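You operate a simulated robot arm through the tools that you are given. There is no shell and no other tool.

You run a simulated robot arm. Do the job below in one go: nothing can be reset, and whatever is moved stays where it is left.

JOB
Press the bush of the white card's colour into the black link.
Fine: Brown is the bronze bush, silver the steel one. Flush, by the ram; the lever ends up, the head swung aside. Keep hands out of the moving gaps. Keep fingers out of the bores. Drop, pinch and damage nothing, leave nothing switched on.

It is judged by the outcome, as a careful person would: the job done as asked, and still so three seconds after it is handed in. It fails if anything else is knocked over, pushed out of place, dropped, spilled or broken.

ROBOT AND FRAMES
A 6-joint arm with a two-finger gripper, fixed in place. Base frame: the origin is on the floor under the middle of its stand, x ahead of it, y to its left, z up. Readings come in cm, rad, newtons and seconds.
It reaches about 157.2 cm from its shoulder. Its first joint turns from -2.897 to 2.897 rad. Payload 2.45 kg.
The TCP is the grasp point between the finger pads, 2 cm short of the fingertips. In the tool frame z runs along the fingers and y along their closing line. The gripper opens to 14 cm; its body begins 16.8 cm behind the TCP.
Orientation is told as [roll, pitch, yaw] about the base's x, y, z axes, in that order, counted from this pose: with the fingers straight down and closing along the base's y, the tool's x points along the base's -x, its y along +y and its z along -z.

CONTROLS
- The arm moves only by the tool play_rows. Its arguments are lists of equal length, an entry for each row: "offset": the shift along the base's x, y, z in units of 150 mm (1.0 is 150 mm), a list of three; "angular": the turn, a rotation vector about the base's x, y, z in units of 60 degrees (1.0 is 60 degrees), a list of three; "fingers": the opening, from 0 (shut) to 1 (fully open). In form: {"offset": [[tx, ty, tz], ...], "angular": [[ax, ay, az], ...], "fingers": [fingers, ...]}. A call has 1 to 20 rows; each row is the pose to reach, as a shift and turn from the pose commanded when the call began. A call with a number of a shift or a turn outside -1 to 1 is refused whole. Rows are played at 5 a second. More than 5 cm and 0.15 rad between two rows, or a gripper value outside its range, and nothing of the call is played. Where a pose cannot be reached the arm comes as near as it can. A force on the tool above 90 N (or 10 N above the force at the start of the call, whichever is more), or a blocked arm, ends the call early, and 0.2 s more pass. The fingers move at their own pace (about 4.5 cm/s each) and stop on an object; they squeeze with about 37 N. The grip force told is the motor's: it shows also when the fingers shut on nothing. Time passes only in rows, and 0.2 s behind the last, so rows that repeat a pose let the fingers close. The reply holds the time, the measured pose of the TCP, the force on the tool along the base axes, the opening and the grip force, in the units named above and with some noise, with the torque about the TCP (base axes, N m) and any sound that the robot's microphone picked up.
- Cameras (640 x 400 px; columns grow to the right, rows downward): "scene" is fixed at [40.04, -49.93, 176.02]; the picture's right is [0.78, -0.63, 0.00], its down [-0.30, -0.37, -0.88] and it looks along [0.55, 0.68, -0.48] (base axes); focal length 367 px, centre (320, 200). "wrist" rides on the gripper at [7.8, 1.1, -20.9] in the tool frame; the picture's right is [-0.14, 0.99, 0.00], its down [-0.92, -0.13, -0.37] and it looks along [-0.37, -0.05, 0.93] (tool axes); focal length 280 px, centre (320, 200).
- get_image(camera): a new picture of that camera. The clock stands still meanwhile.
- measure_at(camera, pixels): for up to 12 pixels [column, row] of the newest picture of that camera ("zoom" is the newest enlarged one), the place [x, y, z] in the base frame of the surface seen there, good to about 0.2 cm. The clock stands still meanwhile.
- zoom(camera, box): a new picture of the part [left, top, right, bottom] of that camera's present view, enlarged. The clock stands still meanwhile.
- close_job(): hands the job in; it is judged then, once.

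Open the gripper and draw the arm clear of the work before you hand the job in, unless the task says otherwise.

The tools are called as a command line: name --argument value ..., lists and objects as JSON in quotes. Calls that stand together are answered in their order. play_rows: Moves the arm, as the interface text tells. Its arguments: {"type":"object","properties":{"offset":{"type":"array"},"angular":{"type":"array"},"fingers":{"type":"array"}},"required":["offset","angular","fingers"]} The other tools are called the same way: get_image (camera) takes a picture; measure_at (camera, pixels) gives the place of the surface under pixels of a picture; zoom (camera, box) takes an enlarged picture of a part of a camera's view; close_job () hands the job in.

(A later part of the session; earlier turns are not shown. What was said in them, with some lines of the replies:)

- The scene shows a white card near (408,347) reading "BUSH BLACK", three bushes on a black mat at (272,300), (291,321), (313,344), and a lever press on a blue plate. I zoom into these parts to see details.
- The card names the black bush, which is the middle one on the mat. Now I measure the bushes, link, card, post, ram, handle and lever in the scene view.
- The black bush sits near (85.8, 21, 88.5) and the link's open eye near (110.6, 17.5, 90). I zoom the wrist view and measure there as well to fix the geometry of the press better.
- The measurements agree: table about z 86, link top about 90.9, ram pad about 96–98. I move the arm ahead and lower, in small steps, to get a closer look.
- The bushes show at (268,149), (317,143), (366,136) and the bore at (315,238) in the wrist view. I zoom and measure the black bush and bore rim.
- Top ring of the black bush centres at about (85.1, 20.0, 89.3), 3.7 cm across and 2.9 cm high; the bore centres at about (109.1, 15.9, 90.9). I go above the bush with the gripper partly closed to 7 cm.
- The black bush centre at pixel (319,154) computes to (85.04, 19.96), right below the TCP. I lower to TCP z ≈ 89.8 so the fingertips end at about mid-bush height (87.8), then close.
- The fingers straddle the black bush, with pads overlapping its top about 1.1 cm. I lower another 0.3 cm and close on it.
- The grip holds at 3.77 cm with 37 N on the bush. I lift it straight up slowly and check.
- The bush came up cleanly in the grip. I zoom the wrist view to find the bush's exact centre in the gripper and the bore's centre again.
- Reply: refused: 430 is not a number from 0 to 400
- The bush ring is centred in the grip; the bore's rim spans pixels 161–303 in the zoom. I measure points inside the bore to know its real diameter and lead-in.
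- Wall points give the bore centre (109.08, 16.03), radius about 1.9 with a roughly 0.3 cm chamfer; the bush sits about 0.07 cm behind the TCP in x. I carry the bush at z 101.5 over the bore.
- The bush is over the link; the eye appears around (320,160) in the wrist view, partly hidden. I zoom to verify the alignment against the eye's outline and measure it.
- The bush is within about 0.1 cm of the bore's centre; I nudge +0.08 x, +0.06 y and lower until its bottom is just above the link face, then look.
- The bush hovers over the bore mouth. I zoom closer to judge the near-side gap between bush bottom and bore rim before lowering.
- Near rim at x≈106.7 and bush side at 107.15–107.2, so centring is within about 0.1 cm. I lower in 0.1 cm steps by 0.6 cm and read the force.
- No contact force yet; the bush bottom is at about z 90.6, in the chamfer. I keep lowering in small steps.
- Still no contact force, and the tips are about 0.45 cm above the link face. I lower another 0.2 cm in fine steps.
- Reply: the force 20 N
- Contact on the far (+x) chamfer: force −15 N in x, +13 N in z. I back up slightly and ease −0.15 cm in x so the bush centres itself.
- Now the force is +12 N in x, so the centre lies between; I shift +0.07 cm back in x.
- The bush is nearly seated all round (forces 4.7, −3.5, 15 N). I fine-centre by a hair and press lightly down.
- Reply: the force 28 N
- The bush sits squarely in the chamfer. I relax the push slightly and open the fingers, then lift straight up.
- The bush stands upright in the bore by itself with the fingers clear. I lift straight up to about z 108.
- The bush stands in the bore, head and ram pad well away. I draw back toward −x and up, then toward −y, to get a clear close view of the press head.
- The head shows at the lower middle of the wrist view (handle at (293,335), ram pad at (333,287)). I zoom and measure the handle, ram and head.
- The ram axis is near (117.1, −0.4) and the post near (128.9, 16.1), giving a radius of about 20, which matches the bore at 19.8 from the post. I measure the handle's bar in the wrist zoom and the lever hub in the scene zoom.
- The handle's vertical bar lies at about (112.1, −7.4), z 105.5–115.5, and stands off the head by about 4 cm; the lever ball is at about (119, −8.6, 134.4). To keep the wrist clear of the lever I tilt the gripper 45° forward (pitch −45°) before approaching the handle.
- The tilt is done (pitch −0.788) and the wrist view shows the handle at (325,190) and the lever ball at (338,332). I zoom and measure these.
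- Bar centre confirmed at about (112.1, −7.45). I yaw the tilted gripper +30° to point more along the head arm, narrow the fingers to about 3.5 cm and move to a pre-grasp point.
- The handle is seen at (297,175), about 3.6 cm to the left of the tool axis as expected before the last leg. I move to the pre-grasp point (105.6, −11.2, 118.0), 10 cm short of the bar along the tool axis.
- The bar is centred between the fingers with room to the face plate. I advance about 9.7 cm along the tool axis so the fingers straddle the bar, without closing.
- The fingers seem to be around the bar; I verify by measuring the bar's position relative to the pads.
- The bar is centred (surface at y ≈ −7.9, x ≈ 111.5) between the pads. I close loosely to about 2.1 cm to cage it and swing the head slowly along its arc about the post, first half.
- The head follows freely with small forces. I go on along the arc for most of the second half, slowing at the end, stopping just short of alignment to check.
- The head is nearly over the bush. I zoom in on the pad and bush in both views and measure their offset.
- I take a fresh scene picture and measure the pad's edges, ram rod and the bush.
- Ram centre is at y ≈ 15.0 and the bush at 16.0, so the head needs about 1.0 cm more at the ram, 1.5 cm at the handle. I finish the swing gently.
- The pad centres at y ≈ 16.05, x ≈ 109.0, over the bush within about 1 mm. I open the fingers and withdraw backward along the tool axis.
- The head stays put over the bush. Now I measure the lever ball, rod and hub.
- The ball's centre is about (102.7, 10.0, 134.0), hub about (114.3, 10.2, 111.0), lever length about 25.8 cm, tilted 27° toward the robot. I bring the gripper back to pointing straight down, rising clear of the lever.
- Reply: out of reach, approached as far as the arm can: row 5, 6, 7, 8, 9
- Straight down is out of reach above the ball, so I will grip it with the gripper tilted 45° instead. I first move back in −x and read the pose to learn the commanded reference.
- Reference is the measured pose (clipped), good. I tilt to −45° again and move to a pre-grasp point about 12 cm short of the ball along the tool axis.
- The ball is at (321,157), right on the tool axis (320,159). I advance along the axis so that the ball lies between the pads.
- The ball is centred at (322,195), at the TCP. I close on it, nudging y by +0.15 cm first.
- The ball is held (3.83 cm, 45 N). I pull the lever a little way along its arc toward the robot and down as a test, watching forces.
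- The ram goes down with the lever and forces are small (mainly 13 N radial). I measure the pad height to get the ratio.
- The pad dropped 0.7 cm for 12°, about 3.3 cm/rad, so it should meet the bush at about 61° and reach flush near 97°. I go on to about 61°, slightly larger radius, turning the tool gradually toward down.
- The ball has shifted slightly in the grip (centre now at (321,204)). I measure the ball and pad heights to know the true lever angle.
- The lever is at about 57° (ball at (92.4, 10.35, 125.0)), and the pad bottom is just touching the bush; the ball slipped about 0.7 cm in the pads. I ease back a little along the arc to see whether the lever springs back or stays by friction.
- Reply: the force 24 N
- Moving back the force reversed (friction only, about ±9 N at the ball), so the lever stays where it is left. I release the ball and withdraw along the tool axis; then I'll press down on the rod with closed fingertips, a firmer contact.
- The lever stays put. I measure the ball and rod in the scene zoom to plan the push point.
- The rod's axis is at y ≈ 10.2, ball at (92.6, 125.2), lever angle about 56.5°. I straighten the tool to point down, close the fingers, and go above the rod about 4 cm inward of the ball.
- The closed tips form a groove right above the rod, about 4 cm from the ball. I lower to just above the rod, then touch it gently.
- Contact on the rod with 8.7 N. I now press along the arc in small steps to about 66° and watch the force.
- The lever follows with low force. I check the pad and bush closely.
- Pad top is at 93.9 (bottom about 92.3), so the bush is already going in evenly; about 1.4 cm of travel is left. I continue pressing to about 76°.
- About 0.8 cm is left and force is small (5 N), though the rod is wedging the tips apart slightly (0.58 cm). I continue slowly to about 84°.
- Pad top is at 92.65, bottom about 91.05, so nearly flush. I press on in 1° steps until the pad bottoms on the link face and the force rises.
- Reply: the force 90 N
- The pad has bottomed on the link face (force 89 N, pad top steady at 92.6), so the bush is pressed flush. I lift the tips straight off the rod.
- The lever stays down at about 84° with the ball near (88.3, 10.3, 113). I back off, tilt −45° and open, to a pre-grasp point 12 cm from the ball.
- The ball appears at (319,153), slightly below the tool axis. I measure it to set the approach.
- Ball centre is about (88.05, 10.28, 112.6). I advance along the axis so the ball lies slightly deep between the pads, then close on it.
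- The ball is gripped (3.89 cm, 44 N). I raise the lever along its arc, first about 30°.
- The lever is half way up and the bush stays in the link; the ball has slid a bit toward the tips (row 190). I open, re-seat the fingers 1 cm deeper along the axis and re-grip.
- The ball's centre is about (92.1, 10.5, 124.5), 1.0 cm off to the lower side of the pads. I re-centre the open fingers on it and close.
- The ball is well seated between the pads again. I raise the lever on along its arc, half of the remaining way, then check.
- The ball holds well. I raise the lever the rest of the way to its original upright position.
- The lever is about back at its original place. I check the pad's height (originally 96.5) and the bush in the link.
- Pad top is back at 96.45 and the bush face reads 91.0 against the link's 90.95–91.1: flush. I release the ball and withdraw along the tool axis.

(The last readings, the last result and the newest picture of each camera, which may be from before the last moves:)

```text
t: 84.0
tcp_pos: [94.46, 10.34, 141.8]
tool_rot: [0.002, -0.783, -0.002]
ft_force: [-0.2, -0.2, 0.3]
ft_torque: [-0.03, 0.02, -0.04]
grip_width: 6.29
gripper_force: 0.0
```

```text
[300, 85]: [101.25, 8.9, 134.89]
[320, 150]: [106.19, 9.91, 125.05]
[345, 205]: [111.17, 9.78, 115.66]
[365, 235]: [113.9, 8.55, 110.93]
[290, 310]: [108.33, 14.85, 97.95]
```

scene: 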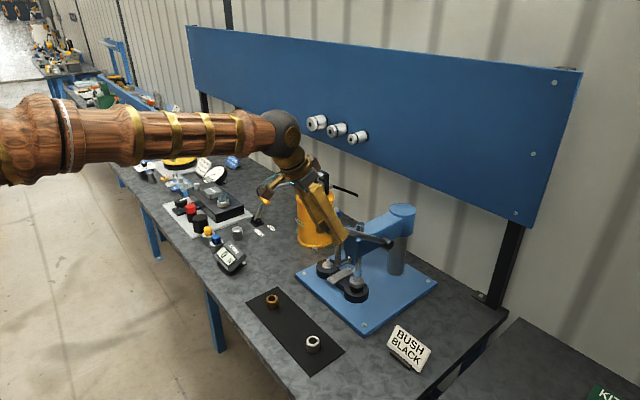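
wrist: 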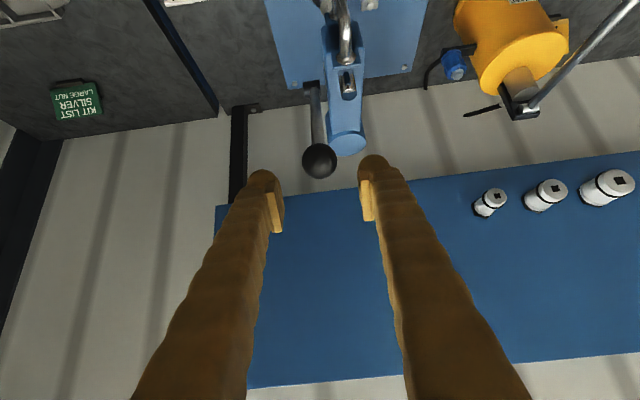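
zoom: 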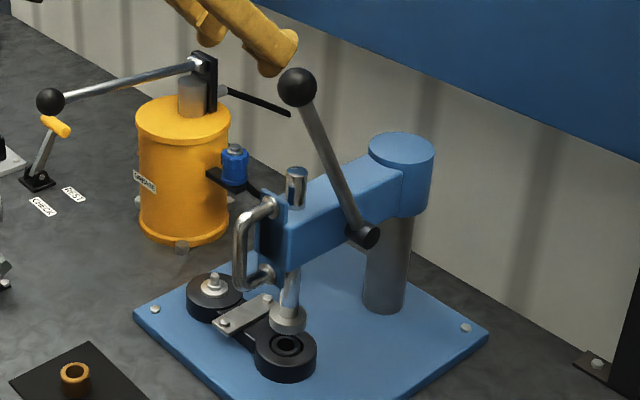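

The lever stayed up at its original position after release. Now I go to the handle for swinging the head aside: first back and down to a pre-grasp point in front of it.

play_rows --offset '[[-0.2, 0.1, -0.1], [-0.4, 0.2, -0.25], [-0.5, 0.3, -0.5], [-0.5, 0.38, -0.75], [-0.45, 0.38, -1.0]]' --angular '[[0, 0, 0], [0, 0, 0], [0, 0, 0], [0, 0, 0], [0, 0, 0]]' --fingers '[0.3, 0.25, 0.25, 0.25, 0.25]'

play_rows --offset '[[0.08, 0, -0.15], [0.15, 0, -0.3], [0.22, 0, -0.45], [0.29, 0, -0.584], [0.29, 0, -0.584]]' --angular '[[0, 0, 0], [0, 0, 0], [0, 0, 0], [0, 0, 0], [0, 0, 0]]' --fingers '[0.25, 0.25, 0.25, 0.25, 0.25]'

get_image --camera "wrist"

measure_at --camera "wrist" --pixels '[[319, 165], [319, 175], [319, 185], [313, 110], [330, 240]]'

```text
t: 85.2
tcp_pos: [87.48, 15.93, 126.66]
tool_rot: [0.0, -0.785, 0.0]
ft_force: [-0.7, 0.3, -0.8]
ft_torque: [-0.05, -0.01, -0.02]
grip_width: 3.5
gripper_force: 0.1
```

```text
t: 86.4
tcp_pos: [91.84, 16.16, 118.11]
tool_rot: [-0.001, -0.785, 0.001]
ft_force: [-0.5, -0.3, -0.8]
ft_torque: [-0.01, 0.0, 0.02]
grip_width: 3.47
gripper_force: 0.1
```

```text
taken
```

wrist: 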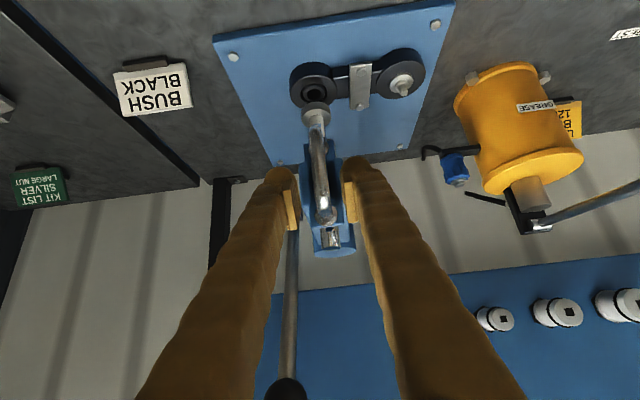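

```text
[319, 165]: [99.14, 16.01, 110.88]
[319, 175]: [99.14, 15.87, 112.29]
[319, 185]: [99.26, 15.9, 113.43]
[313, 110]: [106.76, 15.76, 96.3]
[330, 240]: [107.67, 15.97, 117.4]
```

The bar is centred at (319,170), surface x ≈ 99.1. I advance to straddle it.

play_rows --offset '[[0.1, -0.002, -0.1], [0.2, -0.004, -0.2], [0.3, -0.006, -0.295], [0.4, -0.007, -0.393], [0.485, -0.007, -0.476], [0.485, -0.007, -0.476]]' --angular '[[0, 0, 0], [0, 0, 0], [0, 0, 0], [0, 0, 0], [0, 0, 0], [0, 0, 0]]' --fingers '[0.25, 0.25, 0.25, 0.25, 0.25, 0.25]'

play_rows --offset '[[0, 0, 0], [0, 0, 0], [0, 0, 0]]' --angular '[[0, 0, 0], [0, 0, 0], [0, 0, 0]]' --fingers '[0.2, 0.15, 0.15]'

get_image --camera "wrist"

```text
t: 87.8
tcp_pos: [99.13, 15.97, 111.06]
tool_rot: [0.0, -0.786, 0.0]
ft_force: [0.0, 0.3, -0.3]
ft_torque: [-0.05, 0.04, 0.03]
grip_width: 3.5
gripper_force: 0.1
```

```text
t: 88.6
tcp_pos: [99.15, 16.06, 110.96]
tool_rot: [0.002, -0.786, -0.002]
ft_force: [0.9, 0.1, 0.5]
ft_torque: [0.01, 0.01, 0.03]
grip_width: 2.09
gripper_force: 0.1
```

```text
taken
```

wrist: 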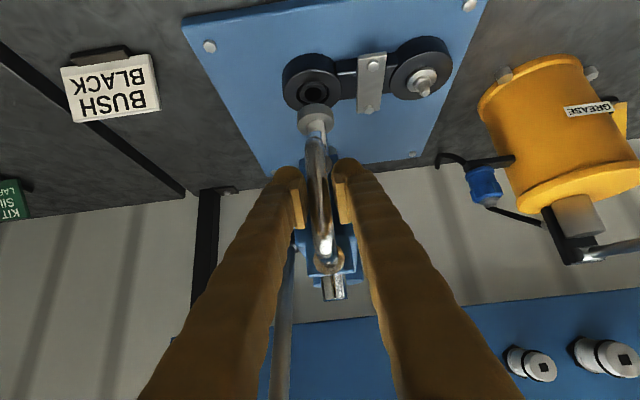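

The bar is caged (2.1 cm). I swing the head back along the reverse arc, first half.

play_rows --offset '[[0.001, -0.045, 0], [0.0035, -0.093, 0], [0.011, -0.1854, 0], [0.022, -0.2771, 0], [0.0385, -0.3687, 0], [0.0585, -0.4592, 0], [0.0835, -0.5482, 0], [0.112, -0.6367, 0], [0.145, -0.7237, 0], [0.181, -0.808, 0], [0.222, -0.8917, 0], [0.222, -0.8917, 0]]' --angular '[[0, 0, 0.012], [0, 0, 0.025], [0, 0, 0.05], [0, 0, 0.075], [0, 0, 0.1], [0, 0, 0.125], [0, 0, 0.15], [0, 0, 0.175], [0, 0, 0.2], [0, 0, 0.225], [0, 0, 0.25], [0, 0, 0.25]]' --fingers '[0.15, 0.15, 0.15, 0.15, 0.15, 0.15, 0.15, 0.15, 0.15, 0.15, 0.15, 0.15]'

get_image --camera "wrist"

get_image --camera "scene"

```text
t: 91.2
tcp_pos: [102.64, 2.49, 111.03]
tool_rot: [0.0, -0.786, 0.261]
ft_force: [-1.4, 1.1, -0.8]
ft_torque: [0.03, -0.02, 0.02]
grip_width: 2.15
gripper_force: 0.4
```

```text
taken
```

wrist: 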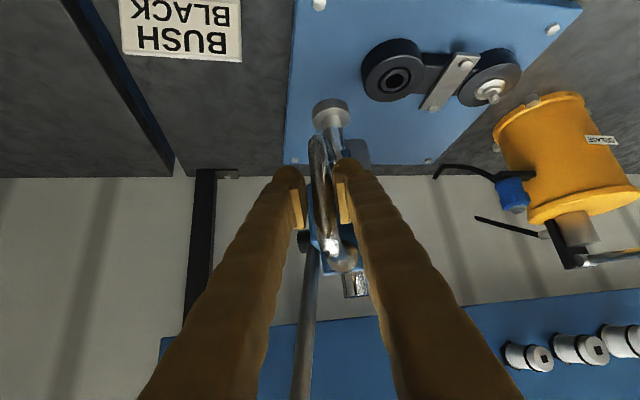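

```text
taken
```

scene: 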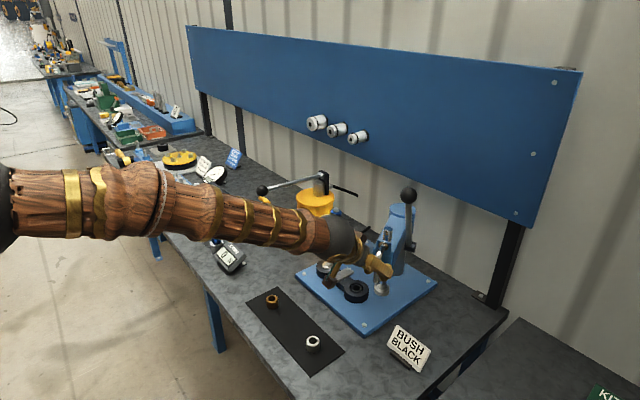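

The head follows; bush shows seated in the link at (393,80). I complete the swing back to the original aside position.

play_rows --offset '[[0.0453, -0.081, 0], [0.0933, -0.1593, 0], [0.1458, -0.2362, 0], [0.2013, -0.3099, 0], [0.2603, -0.3817, 0], [0.3223, -0.4472, 0], [0.3881, -0.5148, 0], [0.4565, -0.5771, 0], [0.5276, -0.636, 0], [0.565, -0.665, 0], [0.6013, -0.6917, 0], [0.6013, -0.6917, 0]]' --angular '[[0, 0, 0.025], [0, 0, 0.05], [0, 0, 0.075], [0, 0, 0.1], [0, 0, 0.125], [0, 0, 0.15], [0, 0, 0.175], [0, 0, 0.2], [0, 0, 0.225], [0, 0, 0.237], [0, 0, 0.25], [0, 0, 0.25]]' --fingers '[0.15, 0.15, 0.15, 0.15, 0.15, 0.15, 0.15, 0.15, 0.15, 0.15, 0.15, 0.15]'

get_image --camera "wrist"

get_image --camera "scene"

```text
t: 93.8
tcp_pos: [111.63, -7.82, 110.96]
tool_rot: [0.001, -0.785, 0.523]
ft_force: [-0.8, 2.9, -1.1]
ft_torque: [0.03, 0.0, 0.0]
grip_width: 2.34
gripper_force: 1.7
```

```text
taken
```

wrist: 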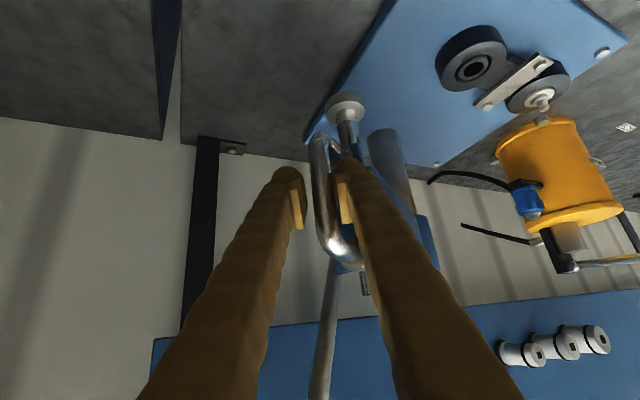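

```text
taken
```

scene: 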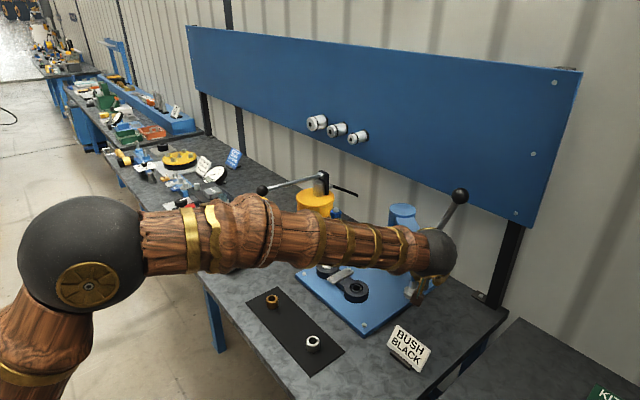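

The head is aside again; I nudge it 0.4 cm further to match its original position, then open and withdraw along the tool axis.

play_rows --offset '[[0.011, -0.008, 0], [0.022, -0.0154, 0], [0.022, -0.0154, 0], [0.022, -0.0154, 0], [0.022, -0.0154, 0]]' --angular '[[0, 0, 0], [0, 0, 0], [0, 0, 0], [0, 0, 0], [0, 0, 0]]' --fingers '[0.15, 0.15, 0.15, 0.25, 0.3]'

play_rows --offset '[[-0.04, -0.023, 0.047], [-0.1, -0.058, 0.118], [-0.18, -0.104, 0.212], [-0.26, -0.15, 0.306], [-0.34, -0.197, 0.4], [-0.42, -0.243, 0.495], [-0.5, -0.289, 0.59]]' --angular '[[0, 0, 0], [0, 0, 0], [0, 0, 0], [0, 0, 0], [0, 0, 0], [0, 0, 0], [0, 0, 0]]' --fingers '[0.3, 0.3, 0.3, 0.3, 0.3, 0.3, 0.3]'

get_image --camera "wrist"

get_image --camera "scene"

```text
t: 95.0
tcp_pos: [111.89, -8.05, 110.98]
tool_rot: [-0.001, -0.786, 0.523]
ft_force: [0.3, -0.8, 0.0]
ft_torque: [0.0, 0.03, 0.02]
grip_width: 4.18
gripper_force: 0.0
```

```text
t: 96.6
tcp_pos: [104.38, -12.42, 119.74]
tool_rot: [0.0, -0.785, 0.524]
ft_force: [0.3, -0.8, -0.8]
ft_torque: [0.0, -0.02, 0.0]
grip_width: 4.21
gripper_force: 0.1
```

```text
taken
```

wrist: 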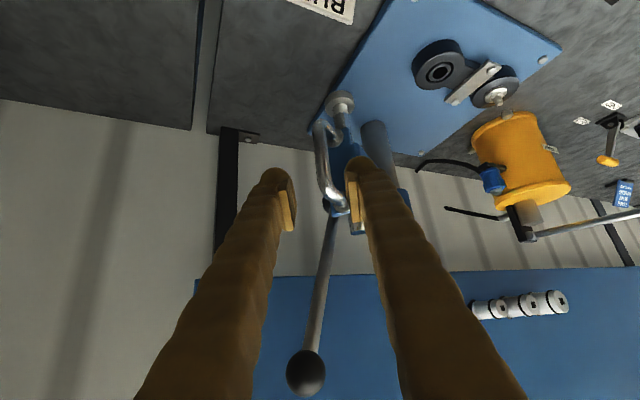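

```text
taken
```

scene: 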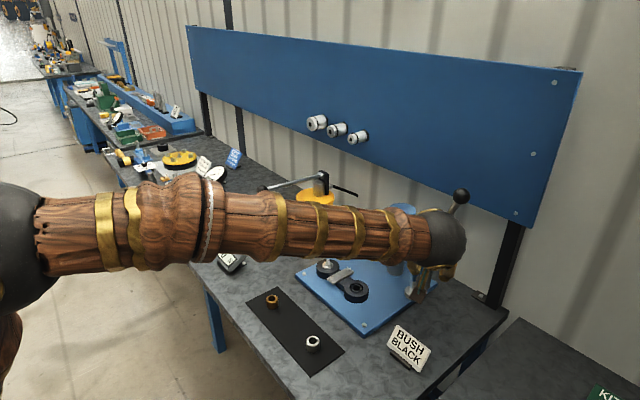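

The head, handle and lever are clear and stayed put. I retreat toward the robot and up, then turn the gripper back to its starting orientation.

play_rows --offset '[[-0.2, 0.0, 0.1], [-0.4, 0.05, 0.2], [-0.6, 0.15, 0.3], [-0.8, 0.25, 0.4], [-1.0, 0.35, 0.5]]' --angular '[[0, 0, -0.1], [0, 0, -0.2], [0, 0, -0.3], [0, 0, -0.4], [0, 0, -0.5]]' --fingers '[0.5, 0.5, 0.7, 1, 1]'

play_rows --offset '[[-0.13, 0.1, 0.1], [-0.26, 0.2, 0.2], [-0.4, 0.3, 0.3], [-0.52, 0.4, 0.4], [-0.66, 0.5, 0.5], [-0.8, 0.6, 0.6], [-0.93, 0.7, 0.7]]' --angular '[[0, 0.107, 0], [0, 0.214, 0], [0, 0.321, 0], [0, 0.429, 0], [0, 0.536, 0], [0, 0.643, 0], [0, 0.75, 0]]' --fingers '[1, 1, 1, 1, 1, 1, 1]'

get_image --camera "scene"

get_image --camera "wrist"

```text
t: 97.8
tcp_pos: [89.43, -7.14, 127.27]
tool_rot: [-0.003, -0.785, 0.001]
ft_force: [0.1, -0.2, 0.2]
ft_torque: [0.03, 0.01, -0.01]
grip_width: 13.9
gripper_force: 0.5
```

```text
t: 99.4
tcp_pos: [75.59, 3.31, 137.82]
tool_rot: [0.0, 0.002, 0.002]
ft_force: [0.4, 0.2, -1.1]
ft_torque: [-0.01, -0.01, -0.04]
grip_width: 14.01
gripper_force: 0.1
```

```text
taken
```

scene: 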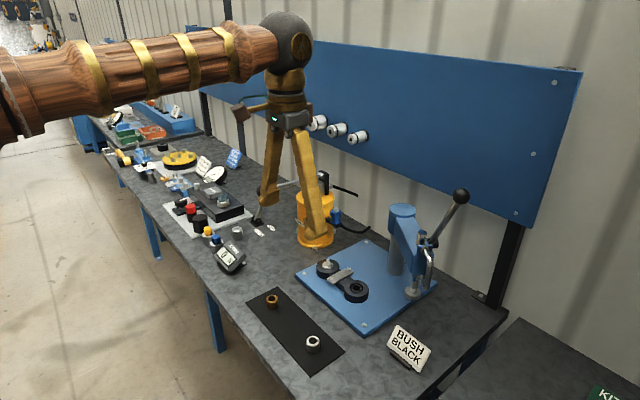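

```text
taken
```

wrist: 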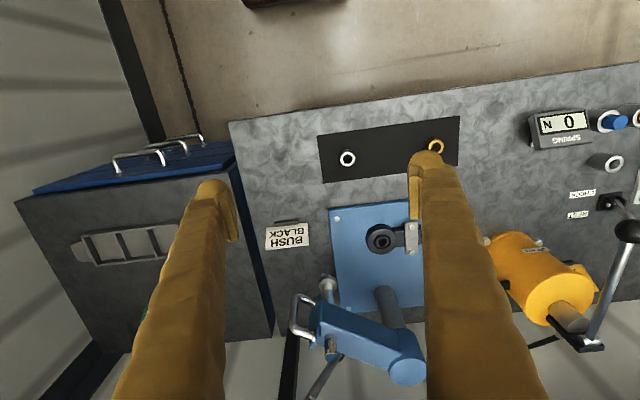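

The press is as at the start: lever up, head aside. I verify the bush's flushness and the head from zooms.

zoom --camera "scene" --box '[335, 265, 385, 305]'

measure_at --camera "zoom" --pixels '[[240, 215], [270, 200], [320, 200], [335, 235], [250, 245], [290, 250], [185, 220], [385, 220], [280, 290], [280, 180]]'

zoom --camera "wrist" --box '[350, 210, 420, 270]'

zoom --camera "scene" --box '[290, 170, 490, 330]'

```text
10.00 times, centred on (360, 285) of scene
```

zoom: 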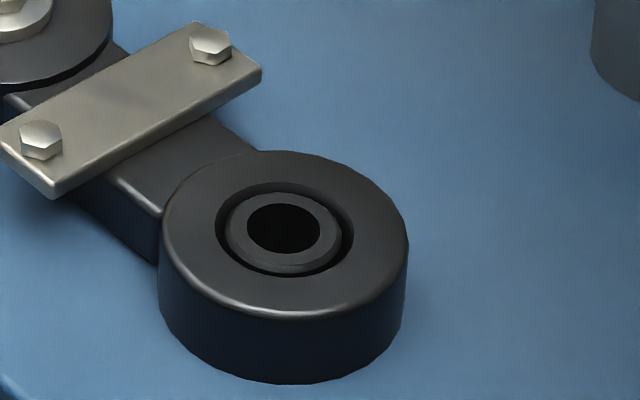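

```text
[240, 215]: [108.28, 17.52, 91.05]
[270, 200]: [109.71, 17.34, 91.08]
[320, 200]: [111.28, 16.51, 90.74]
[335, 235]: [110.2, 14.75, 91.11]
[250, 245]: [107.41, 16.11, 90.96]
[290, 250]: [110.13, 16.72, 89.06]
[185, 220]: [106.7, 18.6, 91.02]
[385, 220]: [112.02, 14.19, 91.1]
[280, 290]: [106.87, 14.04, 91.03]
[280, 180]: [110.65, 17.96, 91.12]
```

```text
6.67 times, centred on (385, 240) of wrist
```

zoom: 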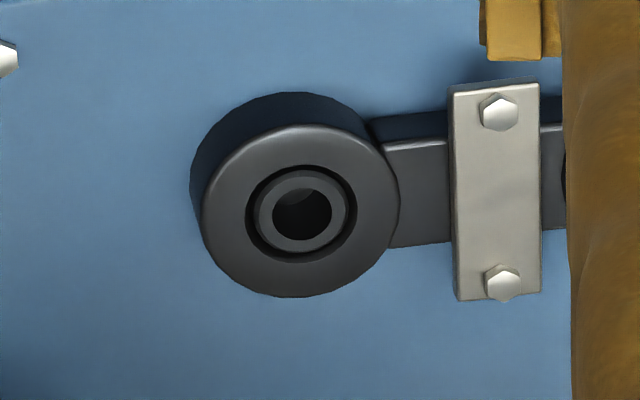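

```text
2.50 times, centred on (390, 250) of scene
```

zoom: 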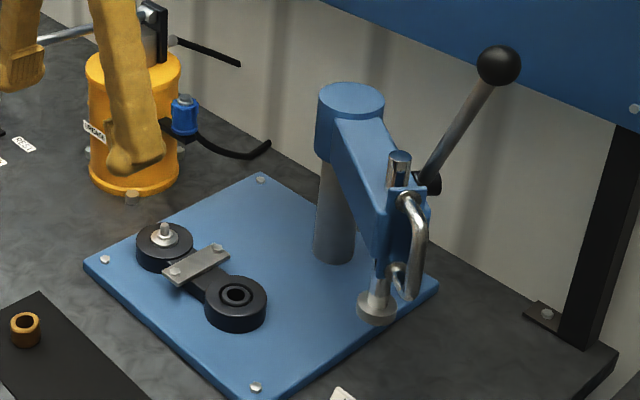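

The bush face (91.05–91.1) is level with the link face (91.0–91.1), head aside, lever up. I draw the arm further back with the gripper open before handing in.

play_rows --offset '[[-0.2, 0.1, 0.1], [-0.4, 0.2, 0.2], [-0.6, 0.3, 0.3], [-0.8, 0.4, 0.4], [-1.0, 0.5, 0.5], [-1.0, 0.5, 0.5], [-1.0, 0.5, 0.5]]' --angular '[[0, 0, 0], [0, 0, 0], [0, 0, 0], [0, 0, 0], [0, 0, 0], [0, 0, 0], [0, 0, 0]]' --fingers '[1, 1, 1, 1, 1, 1, 1]'

get_image --camera "scene"

```text
t: 101.0
tcp_pos: [60.55, 11.03, 145.31]
tool_rot: [0.001, -0.001, -0.001]
ft_force: [-0.7, 0.4, -1.0]
ft_torque: [-0.01, 0.01, -0.02]
grip_width: 13.98
gripper_force: 0.0
```

```text
taken
```

scene: 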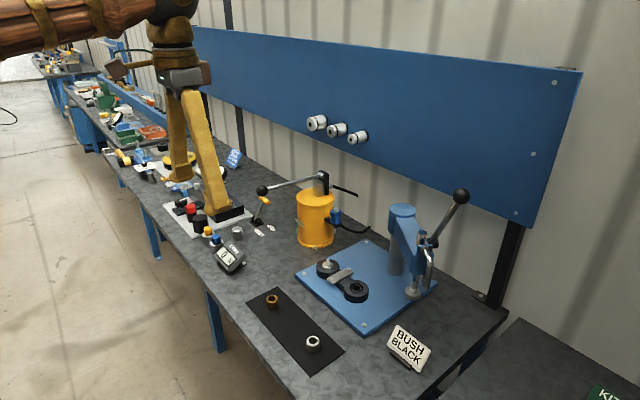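

The scene shows the bush flush in the link at (356,288), lever up, head aside, the other bushes and the card untouched, and the arm clear with the gripper open. I hand the job in.

close_job

```text
The job is handed in.
```

The black bush is pressed flush into the black link, and the job is handed in. The white card read "BUSH BLACK", so I used the black bush from the middle of the mat.

- **Press:** I worked the ram with the lever until the pad bottomed on the link face, with 89 N at the fingertips. Afterwards the bush face measured 91.05–91.1 cm and the link face 91.0–91.1 cm.
- **Lever and head:** The lever is back up where it started, and the head is swung aside to its original position.
- **Rest of the bench:** The bronze and steel bushes and the card look undisturbed in the last picture. Nothing was dropped or switched on.
- **Arm:** It is drawn back clear of the work with the gripper open.

While I worked the lever, its ball slipped about 1 cm in the gripper at most. I did the final press by pushing down on the lever rod with closed fingertips, and re-gripped the ball once to raise the lever.
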